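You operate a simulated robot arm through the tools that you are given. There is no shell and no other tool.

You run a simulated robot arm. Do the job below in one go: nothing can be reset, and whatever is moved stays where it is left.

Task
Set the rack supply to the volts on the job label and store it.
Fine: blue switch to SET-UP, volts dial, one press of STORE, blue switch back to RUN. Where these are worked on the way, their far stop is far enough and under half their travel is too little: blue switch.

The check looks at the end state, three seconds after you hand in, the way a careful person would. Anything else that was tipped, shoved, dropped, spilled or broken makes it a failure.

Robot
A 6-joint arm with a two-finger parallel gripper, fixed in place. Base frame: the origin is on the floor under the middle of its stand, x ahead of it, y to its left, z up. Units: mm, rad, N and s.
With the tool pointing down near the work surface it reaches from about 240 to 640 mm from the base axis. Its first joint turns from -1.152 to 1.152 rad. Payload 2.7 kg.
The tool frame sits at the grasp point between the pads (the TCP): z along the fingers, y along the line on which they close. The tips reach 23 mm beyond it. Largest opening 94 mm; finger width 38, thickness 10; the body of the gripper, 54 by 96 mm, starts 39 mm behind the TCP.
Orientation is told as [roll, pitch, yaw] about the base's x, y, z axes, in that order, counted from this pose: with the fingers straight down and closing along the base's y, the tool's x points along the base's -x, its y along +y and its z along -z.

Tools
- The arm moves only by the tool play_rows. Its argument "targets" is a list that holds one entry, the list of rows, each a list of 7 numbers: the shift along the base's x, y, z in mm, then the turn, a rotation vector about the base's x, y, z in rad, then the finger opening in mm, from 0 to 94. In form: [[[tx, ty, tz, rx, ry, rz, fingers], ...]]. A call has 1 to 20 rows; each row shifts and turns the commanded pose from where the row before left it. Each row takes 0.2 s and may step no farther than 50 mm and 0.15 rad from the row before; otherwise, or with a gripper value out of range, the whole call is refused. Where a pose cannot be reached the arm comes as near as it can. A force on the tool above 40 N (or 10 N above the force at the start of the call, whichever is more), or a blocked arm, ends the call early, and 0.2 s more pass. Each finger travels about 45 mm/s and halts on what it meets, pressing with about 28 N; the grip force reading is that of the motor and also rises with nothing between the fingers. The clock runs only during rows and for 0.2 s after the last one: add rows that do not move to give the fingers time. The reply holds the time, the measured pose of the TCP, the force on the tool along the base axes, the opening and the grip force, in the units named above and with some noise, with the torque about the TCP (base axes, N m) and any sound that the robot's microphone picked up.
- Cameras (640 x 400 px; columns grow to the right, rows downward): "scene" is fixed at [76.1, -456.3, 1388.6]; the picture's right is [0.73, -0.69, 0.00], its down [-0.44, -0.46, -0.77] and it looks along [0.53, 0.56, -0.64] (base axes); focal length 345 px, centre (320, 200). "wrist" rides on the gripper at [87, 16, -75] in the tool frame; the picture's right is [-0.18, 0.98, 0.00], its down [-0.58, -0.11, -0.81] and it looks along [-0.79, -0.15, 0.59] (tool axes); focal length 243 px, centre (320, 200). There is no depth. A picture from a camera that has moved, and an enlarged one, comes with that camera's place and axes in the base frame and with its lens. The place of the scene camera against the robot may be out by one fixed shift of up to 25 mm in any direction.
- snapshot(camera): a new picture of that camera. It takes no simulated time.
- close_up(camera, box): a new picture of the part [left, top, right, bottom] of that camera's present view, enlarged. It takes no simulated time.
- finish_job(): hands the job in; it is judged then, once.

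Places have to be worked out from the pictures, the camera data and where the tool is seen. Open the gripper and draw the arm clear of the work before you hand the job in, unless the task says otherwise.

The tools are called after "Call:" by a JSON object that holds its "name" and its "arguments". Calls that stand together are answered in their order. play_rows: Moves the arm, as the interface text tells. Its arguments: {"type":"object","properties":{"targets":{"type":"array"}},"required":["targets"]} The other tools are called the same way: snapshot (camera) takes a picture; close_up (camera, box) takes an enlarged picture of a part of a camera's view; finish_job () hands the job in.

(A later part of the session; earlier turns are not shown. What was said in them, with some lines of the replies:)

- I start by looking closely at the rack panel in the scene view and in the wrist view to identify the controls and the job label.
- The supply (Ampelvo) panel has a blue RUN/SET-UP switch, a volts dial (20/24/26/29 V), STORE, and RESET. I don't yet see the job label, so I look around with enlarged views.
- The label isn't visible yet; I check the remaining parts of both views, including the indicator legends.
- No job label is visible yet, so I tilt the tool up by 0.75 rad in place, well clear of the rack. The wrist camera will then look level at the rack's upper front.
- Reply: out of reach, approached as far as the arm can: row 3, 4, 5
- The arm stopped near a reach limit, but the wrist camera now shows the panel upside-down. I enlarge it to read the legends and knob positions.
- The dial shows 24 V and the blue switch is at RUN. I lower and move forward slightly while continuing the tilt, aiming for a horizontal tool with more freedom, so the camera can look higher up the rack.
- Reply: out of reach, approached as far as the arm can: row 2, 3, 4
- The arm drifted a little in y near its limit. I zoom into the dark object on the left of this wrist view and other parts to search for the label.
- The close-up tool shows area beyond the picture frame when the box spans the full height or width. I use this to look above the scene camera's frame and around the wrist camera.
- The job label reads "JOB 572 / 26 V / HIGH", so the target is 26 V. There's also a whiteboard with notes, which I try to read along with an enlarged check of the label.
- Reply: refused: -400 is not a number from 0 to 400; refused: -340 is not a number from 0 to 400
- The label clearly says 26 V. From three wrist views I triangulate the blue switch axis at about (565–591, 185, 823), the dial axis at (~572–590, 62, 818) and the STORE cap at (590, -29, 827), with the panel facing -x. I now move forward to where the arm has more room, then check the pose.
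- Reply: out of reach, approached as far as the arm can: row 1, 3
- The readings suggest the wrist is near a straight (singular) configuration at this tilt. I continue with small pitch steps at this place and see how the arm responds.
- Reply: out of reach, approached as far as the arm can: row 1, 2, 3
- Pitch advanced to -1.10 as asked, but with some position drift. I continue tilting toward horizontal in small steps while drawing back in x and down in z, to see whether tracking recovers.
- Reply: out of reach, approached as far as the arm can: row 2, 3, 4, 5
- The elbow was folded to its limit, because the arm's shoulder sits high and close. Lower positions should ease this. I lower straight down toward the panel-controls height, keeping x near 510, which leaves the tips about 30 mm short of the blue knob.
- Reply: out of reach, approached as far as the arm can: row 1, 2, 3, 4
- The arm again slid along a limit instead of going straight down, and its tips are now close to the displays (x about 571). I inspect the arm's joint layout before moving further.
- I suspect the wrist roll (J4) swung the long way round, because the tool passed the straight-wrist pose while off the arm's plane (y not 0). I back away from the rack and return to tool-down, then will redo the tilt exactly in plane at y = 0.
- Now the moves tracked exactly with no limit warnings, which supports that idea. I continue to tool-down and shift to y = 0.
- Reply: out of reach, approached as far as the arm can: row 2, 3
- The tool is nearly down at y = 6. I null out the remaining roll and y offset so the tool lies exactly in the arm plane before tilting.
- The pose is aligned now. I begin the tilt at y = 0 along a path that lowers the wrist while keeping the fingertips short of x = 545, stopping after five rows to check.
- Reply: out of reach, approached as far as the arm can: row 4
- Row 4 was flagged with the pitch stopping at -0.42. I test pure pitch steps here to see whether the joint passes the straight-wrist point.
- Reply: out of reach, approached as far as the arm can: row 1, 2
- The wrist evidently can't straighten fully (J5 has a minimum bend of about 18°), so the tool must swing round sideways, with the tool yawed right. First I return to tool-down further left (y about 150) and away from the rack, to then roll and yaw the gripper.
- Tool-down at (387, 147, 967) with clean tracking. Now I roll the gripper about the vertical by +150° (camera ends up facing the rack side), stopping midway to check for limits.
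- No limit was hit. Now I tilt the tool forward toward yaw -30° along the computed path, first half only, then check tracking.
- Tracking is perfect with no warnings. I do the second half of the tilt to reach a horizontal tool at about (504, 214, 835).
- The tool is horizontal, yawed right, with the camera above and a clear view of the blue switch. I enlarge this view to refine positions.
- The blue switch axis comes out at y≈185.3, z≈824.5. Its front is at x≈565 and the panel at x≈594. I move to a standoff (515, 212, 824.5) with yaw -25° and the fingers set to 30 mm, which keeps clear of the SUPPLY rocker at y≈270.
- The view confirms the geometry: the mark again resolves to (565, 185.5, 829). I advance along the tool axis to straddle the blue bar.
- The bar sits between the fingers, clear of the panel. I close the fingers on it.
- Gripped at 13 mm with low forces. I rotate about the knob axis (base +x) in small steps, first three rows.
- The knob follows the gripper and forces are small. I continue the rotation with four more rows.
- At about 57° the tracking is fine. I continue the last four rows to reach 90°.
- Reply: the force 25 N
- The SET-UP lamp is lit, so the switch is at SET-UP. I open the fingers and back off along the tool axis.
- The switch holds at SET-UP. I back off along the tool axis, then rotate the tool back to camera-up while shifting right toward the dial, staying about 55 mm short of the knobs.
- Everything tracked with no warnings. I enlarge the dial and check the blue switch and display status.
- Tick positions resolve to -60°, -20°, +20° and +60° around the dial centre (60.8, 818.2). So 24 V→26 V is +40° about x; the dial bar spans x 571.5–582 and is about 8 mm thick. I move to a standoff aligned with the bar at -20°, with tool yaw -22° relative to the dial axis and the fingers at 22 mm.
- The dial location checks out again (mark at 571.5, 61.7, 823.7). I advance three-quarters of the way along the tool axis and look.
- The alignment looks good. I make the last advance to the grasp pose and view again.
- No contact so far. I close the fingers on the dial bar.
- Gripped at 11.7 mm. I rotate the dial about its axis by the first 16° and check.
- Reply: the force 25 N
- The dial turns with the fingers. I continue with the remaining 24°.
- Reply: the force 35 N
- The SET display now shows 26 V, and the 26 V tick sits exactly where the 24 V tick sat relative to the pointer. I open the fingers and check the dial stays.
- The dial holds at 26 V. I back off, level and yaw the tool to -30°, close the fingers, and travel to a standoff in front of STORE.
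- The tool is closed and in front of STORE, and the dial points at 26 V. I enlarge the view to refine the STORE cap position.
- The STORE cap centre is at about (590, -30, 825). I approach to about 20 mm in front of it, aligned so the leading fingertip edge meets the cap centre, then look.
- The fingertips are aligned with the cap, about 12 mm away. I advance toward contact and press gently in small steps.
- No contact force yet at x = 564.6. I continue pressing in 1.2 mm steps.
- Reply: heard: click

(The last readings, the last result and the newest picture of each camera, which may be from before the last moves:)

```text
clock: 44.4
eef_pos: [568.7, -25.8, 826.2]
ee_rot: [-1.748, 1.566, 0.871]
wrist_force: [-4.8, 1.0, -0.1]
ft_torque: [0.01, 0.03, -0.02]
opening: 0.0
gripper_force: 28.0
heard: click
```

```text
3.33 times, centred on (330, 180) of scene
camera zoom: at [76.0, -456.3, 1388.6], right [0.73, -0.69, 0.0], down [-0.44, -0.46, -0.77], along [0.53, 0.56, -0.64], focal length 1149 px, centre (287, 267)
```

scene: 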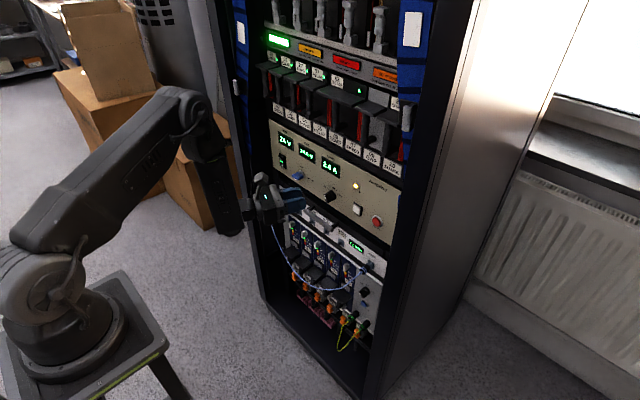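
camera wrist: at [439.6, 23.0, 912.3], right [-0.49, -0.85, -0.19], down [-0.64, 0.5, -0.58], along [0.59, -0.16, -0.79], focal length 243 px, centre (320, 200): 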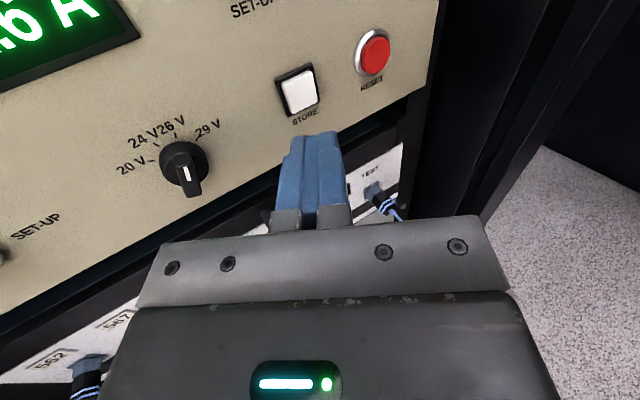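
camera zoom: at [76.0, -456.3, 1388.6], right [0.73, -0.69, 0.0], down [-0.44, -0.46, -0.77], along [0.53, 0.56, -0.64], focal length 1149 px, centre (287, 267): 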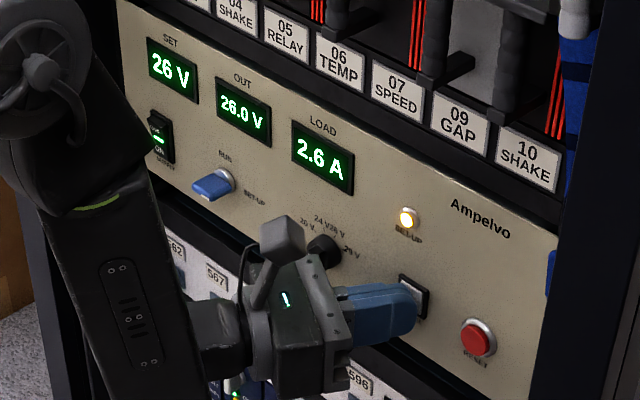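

A click was heard and OUT now reads 26.0 V, so the store took. I retract straight back and then along the tool axis without touching STORE again.

Call:
{"name": "play_rows", "arguments": {"targets": [[[-8, 0, 0, 0, 0, 0, 0], [-8, 0, 0, 0, 0, 0, 0], [-10, 6, 0, 0, 0, 0, 0], [-10, 6, 0, 0, 0, 0, 0], [-10, 7, 0, 0, 0, 0, 0], [-10, 7, 0, 0, 0, 0, 0], [0, 0, 0, 0, 0, 0, 0]]]}}

Call:
{"name": "close_up", "arguments": {"camera": "scene", "box": [260, 120, 400, 240]}}

Call:
{"name": "snapshot", "arguments": {"camera": "wrist"}}

```text
clock: 46.0
eef_pos: [512.8, -1.6, 826.4]
ee_rot: [-1.84, 1.563, 0.779]
wrist_force: [-0.2, -0.8, 0.7]
ft_torque: [0.04, -0.01, -0.01]
opening: 0.0
gripper_force: 27.8
```

```text
3.33 times, centred on (330, 180) of scene
camera zoom: at [76.1, -456.3, 1388.6], right [0.73, -0.69, 0.0], down [-0.44, -0.46, -0.77], along [0.53, 0.56, -0.64], focal length 1149 px, centre (287, 267)
```

zoom: 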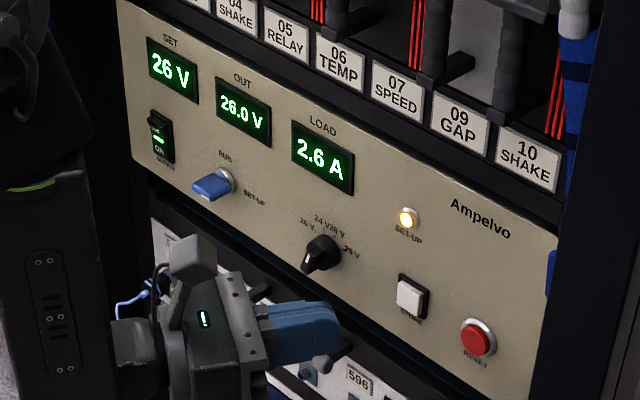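

```text
taken
camera wrist: at [438.7, 21.3, 911.2], right [-0.49, -0.85, -0.19], down [-0.64, 0.5, -0.58], along [0.59, -0.16, -0.79], focal length 243 px, centre (320, 200)
```

wrist: 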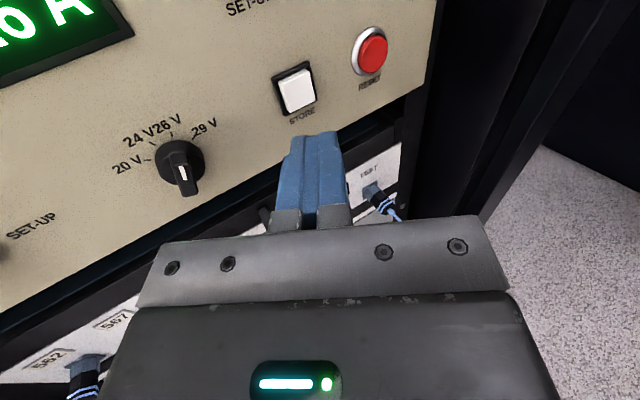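

STORE has popped back out and everything reads 26 V. I now travel back to the left and rotate the tool to the SET-UP-aligned orientation, reversing the earlier path.

Call:
{"name": "play_rows", "arguments": {"targets": [[[-1.2, 27, -0.5, 0, 0, 0.0436, 15], [-1.2, 27, -0.5, 0, 0, 0.0437, 30], [-1.2, 28, -0.5, 0, 0, 0, 30], [-1.2, 28, -0.5, 0, 0, 0, 30], [0, 7, 2.4, 0.1428, 0, 0, 30], [0, 7, 2.4, 0.1428, 0, 0, 30], [0, 7, 2.4, 0.1428, 0, 0, 30], [0, 7, 2.4, 0.1428, 0, 0, 30], [0, 7, 2.4, 0.1428, 0, 0, 30], [0, 7, 2.4, 0.1428, 0, 0, 30], [0, 7, 2.4, 0.1428, 0, 0, 30], [0, 7, 2.4, 0.1428, 0, 0, 30], [2, 7, 2.4, 0.1428, 0, 0, 30], [2, 7, 2.4, 0.1428, 0, 0, 30], [2, 7, 2.4, 0.1428, 0, 0, 30], [0, 0, 0, 0, 0, 0, 30]]]}}

Call:
{"name": "close_up", "arguments": {"camera": "wrist", "box": [200, 40, 440, 220]}}

Call:
{"name": "snapshot", "arguments": {"camera": "scene"}}

```text
clock: 49.4
eef_pos: [514.4, 185.6, 850.7]
ee_rot: [-1.136, -0.005, 1.569]
wrist_force: [0.0, 0.4, -0.9]
ft_torque: [0.01, 0.03, 0.0]
opening: 30.0
gripper_force: 0.0
```

```text
2.22 times, centred on (320, 130) of wrist
camera zoom: at [438.5, 100.5, 865.8], right [-0.41, 0.19, -0.89], down [-0.68, 0.58, 0.44], along [0.6, 0.79, -0.11], focal length 539 px, centre (320, 356)
```

zoom: 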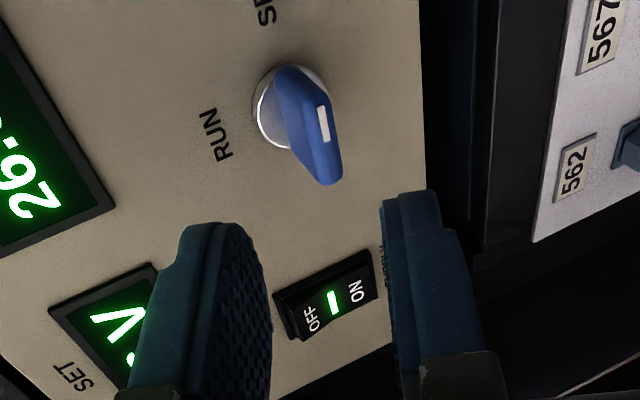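

```text
taken
```

scene: 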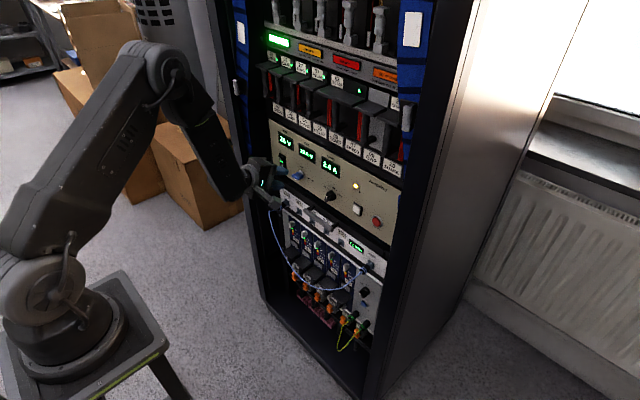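

The pose matches the earlier back-off point. I advance along the tool axis to the earlier grasp point (556, 185.4, 831.8).

Call:
{"name": "play_rows", "arguments": {"targets": [[[10.4, 0, -4.7, 0, 0, 0, 30], [10.4, -0.1, -4.7, 0, 0, 0, 30], [10.4, 0, -4.7, 0, 0, 0, 30], [10.2, -0.1, -4.7, 0, 0, 0, 30], [0, 0, 0, 0, 0, 0, 30]]]}}

Call:
{"name": "close_up", "arguments": {"camera": "wrist", "box": [200, 60, 440, 220]}}

```text
clock: 50.6
eef_pos: [555.6, 185.0, 831.8]
ee_rot: [-1.135, -0.006, 1.567]
wrist_force: [-0.3, -0.4, 0.2]
ft_torque: [-0.02, 0.0, 0.01]
opening: 29.8
gripper_force: 0.0
```

```text
2.50 times, centred on (320, 140) of wrist
camera zoom: at [480.9, 99.7, 847.2], right [-0.41, 0.19, -0.89], down [-0.68, 0.58, 0.44], along [0.6, 0.79, -0.11], focal length 606 px, centre (320, 350)
```

zoom: 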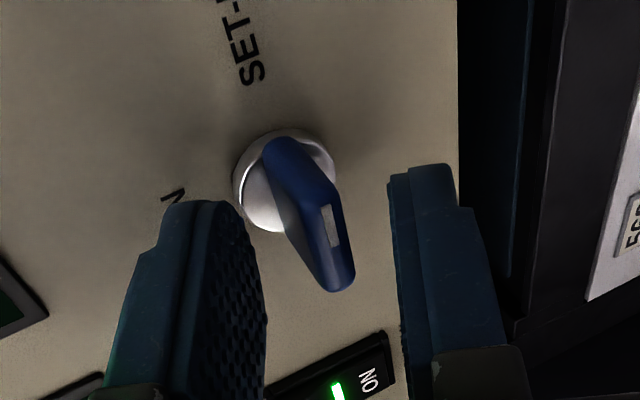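

The bar is centred in the fork as before. I close the fingers on it.

Call:
{"name": "play_rows", "arguments": {"targets": [[[0, 0, 0, 0, 0, 0, 5], [0, 0, 0, 0, 0, 0, 5], [0, 0, 0, 0, 0, 0, 5], [0, 0, 0, 0, 0, 0, 5]]]}}

Call:
{"name": "close_up", "arguments": {"camera": "wrist", "box": [200, 60, 440, 220]}}

```text
clock: 51.6
eef_pos: [555.9, 185.8, 830.8]
ee_rot: [-1.133, -0.003, 1.566]
wrist_force: [-0.4, -1.2, -6.9]
ft_torque: [-0.17, -0.29, 0.37]
opening: 13.2
gripper_force: 45.0
```

```text
2.50 times, centred on (320, 140) of wrist
camera zoom: at [480.5, 99.7, 846.8], right [-0.42, 0.19, -0.89], down [-0.68, 0.58, 0.44], along [0.6, 0.79, -0.11], focal length 606 px, centre (320, 350)
```

zoom: 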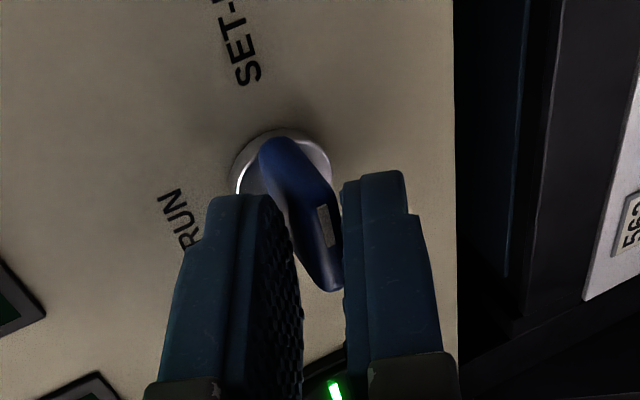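

Gripped at 13.2 mm with low forces. I rotate back toward RUN, first six rows.

Call:
{"name": "play_rows", "arguments": {"targets": [[[0, 1.1, -0.08, -0.1428, 0, 0, 5], [0, 1.07, -0.23, -0.1428, 0, 0, 5], [0, 1.03, -0.38, -0.1428, 0, 0, 5], [0, 0.96, -0.53, -0.1428, 0, 0, 5], [0, 0.88, -0.66, -0.1428, 0, 0, 5], [0, 0.78, -0.78, -0.1428, 0, 0, 5]]]}}

Call:
{"name": "close_up", "arguments": {"camera": "scene", "box": [230, 120, 400, 230]}}

```text
clock: 53.0
eef_pos: [554.5, 191.1, 828.7]
ee_rot: [-1.136, 0.857, 1.567]
wrist_force: [5.1, 1.4, -15.2]
ft_torque: [0.06, -0.32, 0.07]
opening: 12.7
gripper_force: 45.2
```

```text
3.64 times, centred on (315, 175) of scene
camera zoom: at [76.5, -456.2, 1388.6], right [0.73, -0.69, 0.0], down [-0.44, -0.46, -0.77], along [0.53, 0.56, -0.64], focal length 1253 px, centre (338, 291)
```

zoom: 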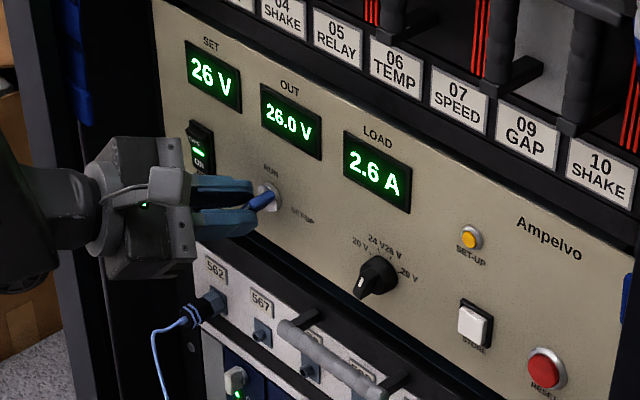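

The SET-UP lamp has gone out past the midpoint. I finish the rotation back to RUN with the last five rows.

Call:
{"name": "play_rows", "arguments": {"targets": [[[0, 0.66, -0.88, -0.1428, 0, 0, 5], [0, 0.53, -0.96, -0.1428, 0, 0, 5], [0, 0.38, -1.03, -0.1428, 0, 0, 5], [0, 0.23, -1.07, -0.1428, 0, 0, 5], [0, 0.08, -1.1, -0.1428, 0, 0, 5]]]}}

Call:
{"name": "close_up", "arguments": {"camera": "wrist", "box": [200, 60, 440, 220]}}

Call:
{"name": "close_up", "arguments": {"camera": "scene", "box": [230, 120, 400, 230]}}

```text
clock: 54.2
eef_pos: [554.9, 193.5, 822.6]
ee_rot: [-1.655, 1.569, 1.048]
wrist_force: [-9.6, -4.8, -14.8]
ft_torque: [0.1, -0.78, 0.18]
opening: 12.6
gripper_force: 45.3
```

```text
2.50 times, centred on (320, 140) of wrist
camera zoom: at [479.5, 210.3, 908.0], right [-0.42, -0.89, -0.19], down [-0.68, 0.44, -0.58], along [0.6, -0.11, -0.79], focal length 606 px, centre (320, 350)
```

zoom: 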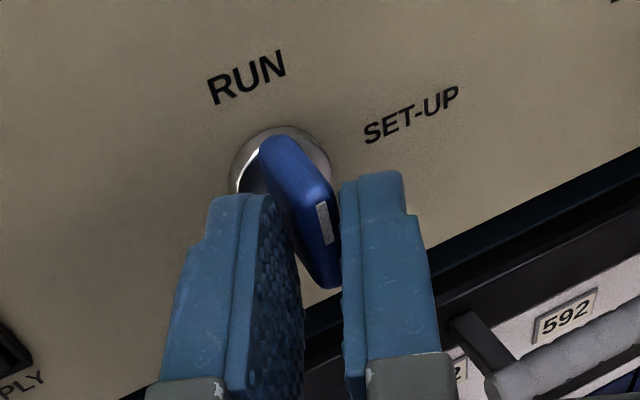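

```text
3.64 times, centred on (315, 175) of scene
camera zoom: at [76.1, -456.3, 1388.6], right [0.73, -0.69, 0.0], down [-0.44, -0.46, -0.77], along [0.53, 0.56, -0.64], focal length 1253 px, centre (338, 291)
```

zoom: 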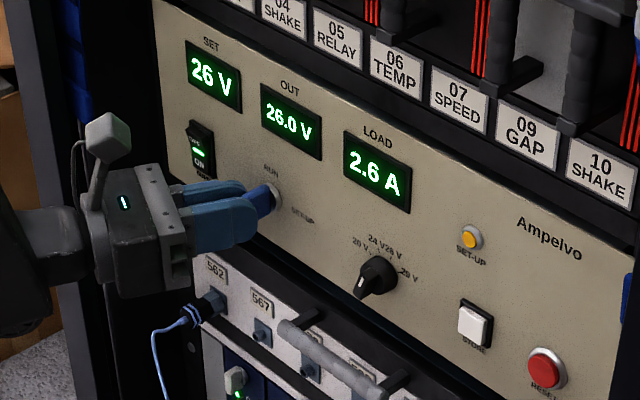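

The bar is vertical at RUN again, the SET-UP lamp is off, and SET/OUT read 26 V / 26.0 V. I open the fingers and check the bar.

Call:
{"name": "play_rows", "arguments": {"targets": [[[0, 0, 0, 0, 0, 0, 30], [0, 0, 0, 0, 0, 0, 30], [0, 0, 0, 0, 0, 0, 30]]]}}

Call:
{"name": "close_up", "arguments": {"camera": "wrist", "box": [200, 60, 440, 220]}}

```text
clock: 55.0
eef_pos: [556.2, 193.6, 824.5]
ee_rot: [-1.912, 1.563, 0.791]
wrist_force: [1.0, 0.8, 0.1]
ft_torque: [0.0, 0.02, 0.02]
opening: 30.2
gripper_force: 0.2
```

```text
2.50 times, centred on (320, 140) of wrist
camera zoom: at [480.0, 210.7, 909.4], right [-0.41, -0.89, -0.19], down [-0.68, 0.44, -0.58], along [0.6, -0.11, -0.79], focal length 606 px, centre (320, 350)
```

zoom: 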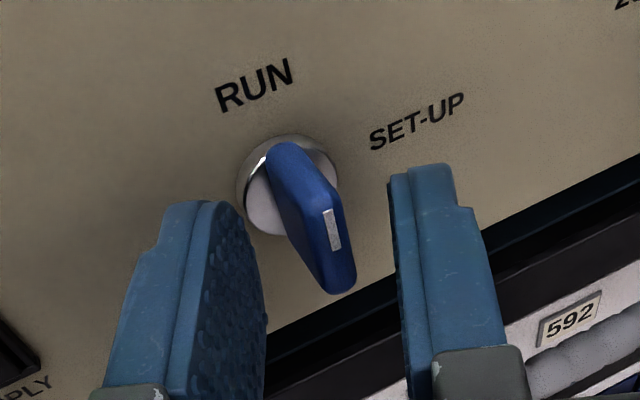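

The switch rests at RUN just as at the start. I back off along the tool axis and reverse the earlier tilt path to draw the arm clear.

Call:
{"name": "play_rows", "arguments": {"targets": [[[-10.2, 4.7, 0, 0, 0, 0, 30], [-10.2, 4.7, 0, 0, 0, 0, 30], [-10.2, 4.7, 0, 0, 0, 0, 30], [-10.2, 4.7, 0, 0, 0, 0, 30], [-5.5, 1, 6, 0, 0, -0.0422, 30], [-5.5, 1, 6, 0, 0, -0.0421, 30], [0, 0, 0, 0, 0, 0, 30]]]}}

Call:
{"name": "close_up", "arguments": {"camera": "scene", "box": [260, 120, 400, 240]}}

Call:
{"name": "close_up", "arguments": {"camera": "wrist", "box": [160, 20, 480, 220]}}

```text
clock: 56.6
eef_pos: [501.3, 214.2, 835.5]
ee_rot: [-1.853, 1.563, 0.768]
wrist_force: [0.3, 0.4, 0.1]
ft_torque: [-0.01, -0.01, 0.05]
opening: 30.3
gripper_force: 0.1
```

```text
3.33 times, centred on (330, 180) of scene
camera zoom: at [76.1, -456.3, 1388.6], right [0.73, -0.69, 0.0], down [-0.44, -0.46, -0.77], along [0.53, 0.56, -0.64], focal length 1149 px, centre (287, 267)
```

zoom: 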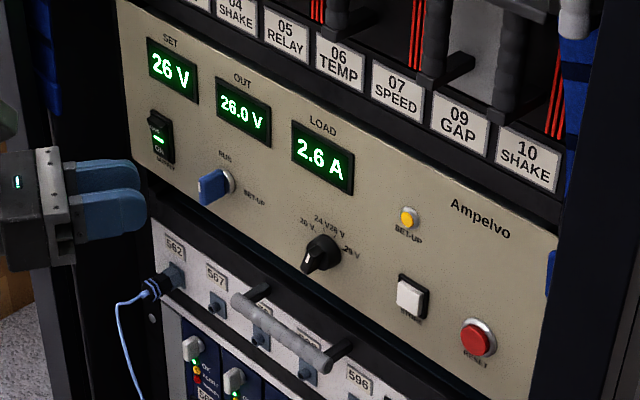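

```text
2.00 times, centred on (320, 120) of wrist
camera zoom: at [428.8, 238.2, 921.5], right [-0.49, -0.85, -0.19], down [-0.64, 0.5, -0.58], along [0.59, -0.16, -0.79], focal length 485 px, centre (320, 360)
```

zoom: 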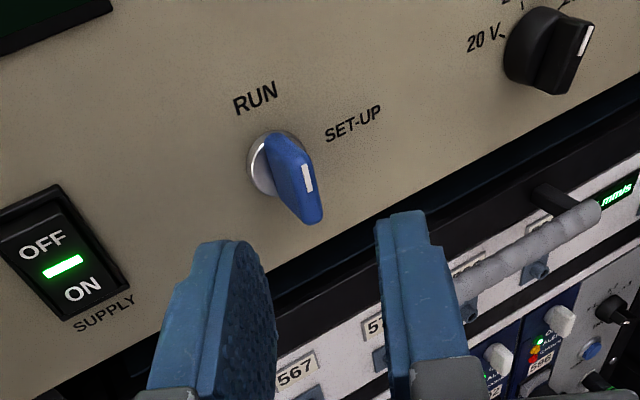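

The panel shows SET 26 V, OUT 26.0 V, the SET-UP lamp off, the blue switch at RUN and the dial at 26 V. I retract fully along the reversed path and open the gripper.

Call:
{"name": "play_rows", "arguments": {"targets": [[[-0.1, -11.4, 3.8, 0.0654, 0.1134, 0, 30], [-2.3, -10, 4.2, 0.0654, 0.1134, 0, 30], [-4.5, -8.9, 4.8, 0.0654, 0.1134, 0, 30], [-6.5, -7.7, 5.8, 0.0654, 0.1134, 0, 30], [-8.4, -6.5, 7.1, 0.0654, 0.1134, 0, 40], [-10.2, -5.5, 8.6, 0.0654, 0.1134, 0, 50], [-11.8, -4.7, 10.5, 0.0654, 0.1134, 0, 60], [-13.1, -3.8, 12.5, 0.0654, 0.1134, 0, 70], [-14.3, -3.2, 14.7, 0.0654, 0.1134, 0, 80], [-15.1, -2.7, 17.1, 0.0654, 0.1134, 0, 90], [-15.6, -2.4, 19.6, 0.0654, 0.1134, 0, 94], [-16, -2.2, 22.1, 0.0654, 0.1134, 0, 94], [0, 0, 0, 0, 0, 0, 94], [0, 0, 0, 0, 0, 0, 94]]]}}

Call:
{"name": "snapshot", "arguments": {"camera": "scene"}}

Call:
{"name": "close_up", "arguments": {"camera": "scene", "box": [250, 110, 410, 230]}}

Call:
{"name": "close_up", "arguments": {"camera": "scene", "box": [250, 190, 400, 370]}}

```text
clock: 59.6
eef_pos: [385.4, 148.6, 964.9]
ee_rot: [-0.003, 0.0, 2.614]
wrist_force: [-0.3, 0.6, 0.0]
ft_torque: [-0.02, -0.01, 0.0]
opening: 93.9
gripper_force: 0.0
```

```text
taken
```

scene: 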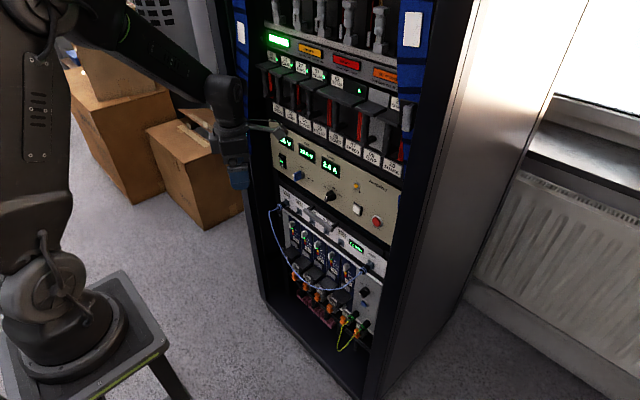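

```text
3.33 times, centred on (330, 170) of scene
camera zoom: at [76.1, -456.3, 1388.6], right [0.73, -0.69, 0.0], down [-0.44, -0.46, -0.77], along [0.53, 0.56, -0.64], focal length 1149 px, centre (287, 300)
```

zoom: 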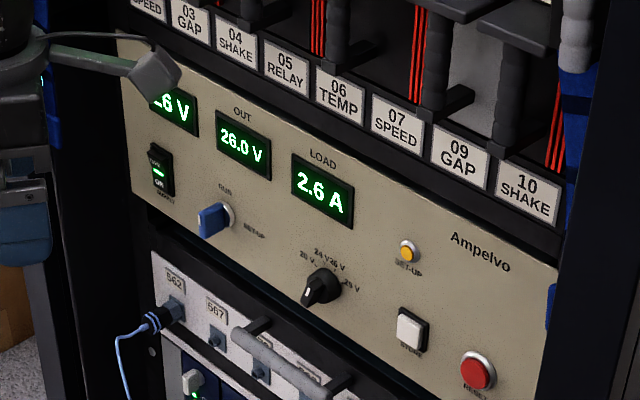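

```text
2.22 times, centred on (325, 280) of scene
camera zoom: at [76.1, -456.3, 1388.6], right [0.73, -0.69, 0.0], down [-0.44, -0.46, -0.77], along [0.53, 0.56, -0.64], focal length 766 px, centre (309, 22)
```

zoom: 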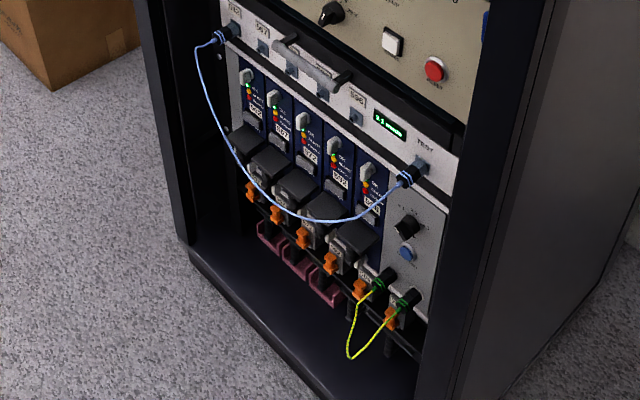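

The arm is clear with the gripper open. The supply shows 26 V stored (OUT 26.0 V), the switch is at RUN, the lamp is off, and the rest of the rack is undisturbed. I hand the job in.

Call:
{"name": "finish_job", "arguments": {}}

```text
The job is handed in.
```

The rack supply is set to 26 V, as the job label asks (JOB 572, 26 V), and the setting is stored. The job is handed in.

- **Blue switch:** I turned it to SET-UP and the SET-UP lamp lit. After storing I turned it back to RUN, and the lamp is off.
- **Volts dial:** I moved it from 24 V to 26 V. The SET display read 26 V once the dial was turned.
- **STORE:** I pressed it once and heard one click. The OUT display then changed from 24.0 V to 26.0 V.

In the last pictures nothing else in the rack looks disturbed. The gripper is open and the arm is clear of the rack.
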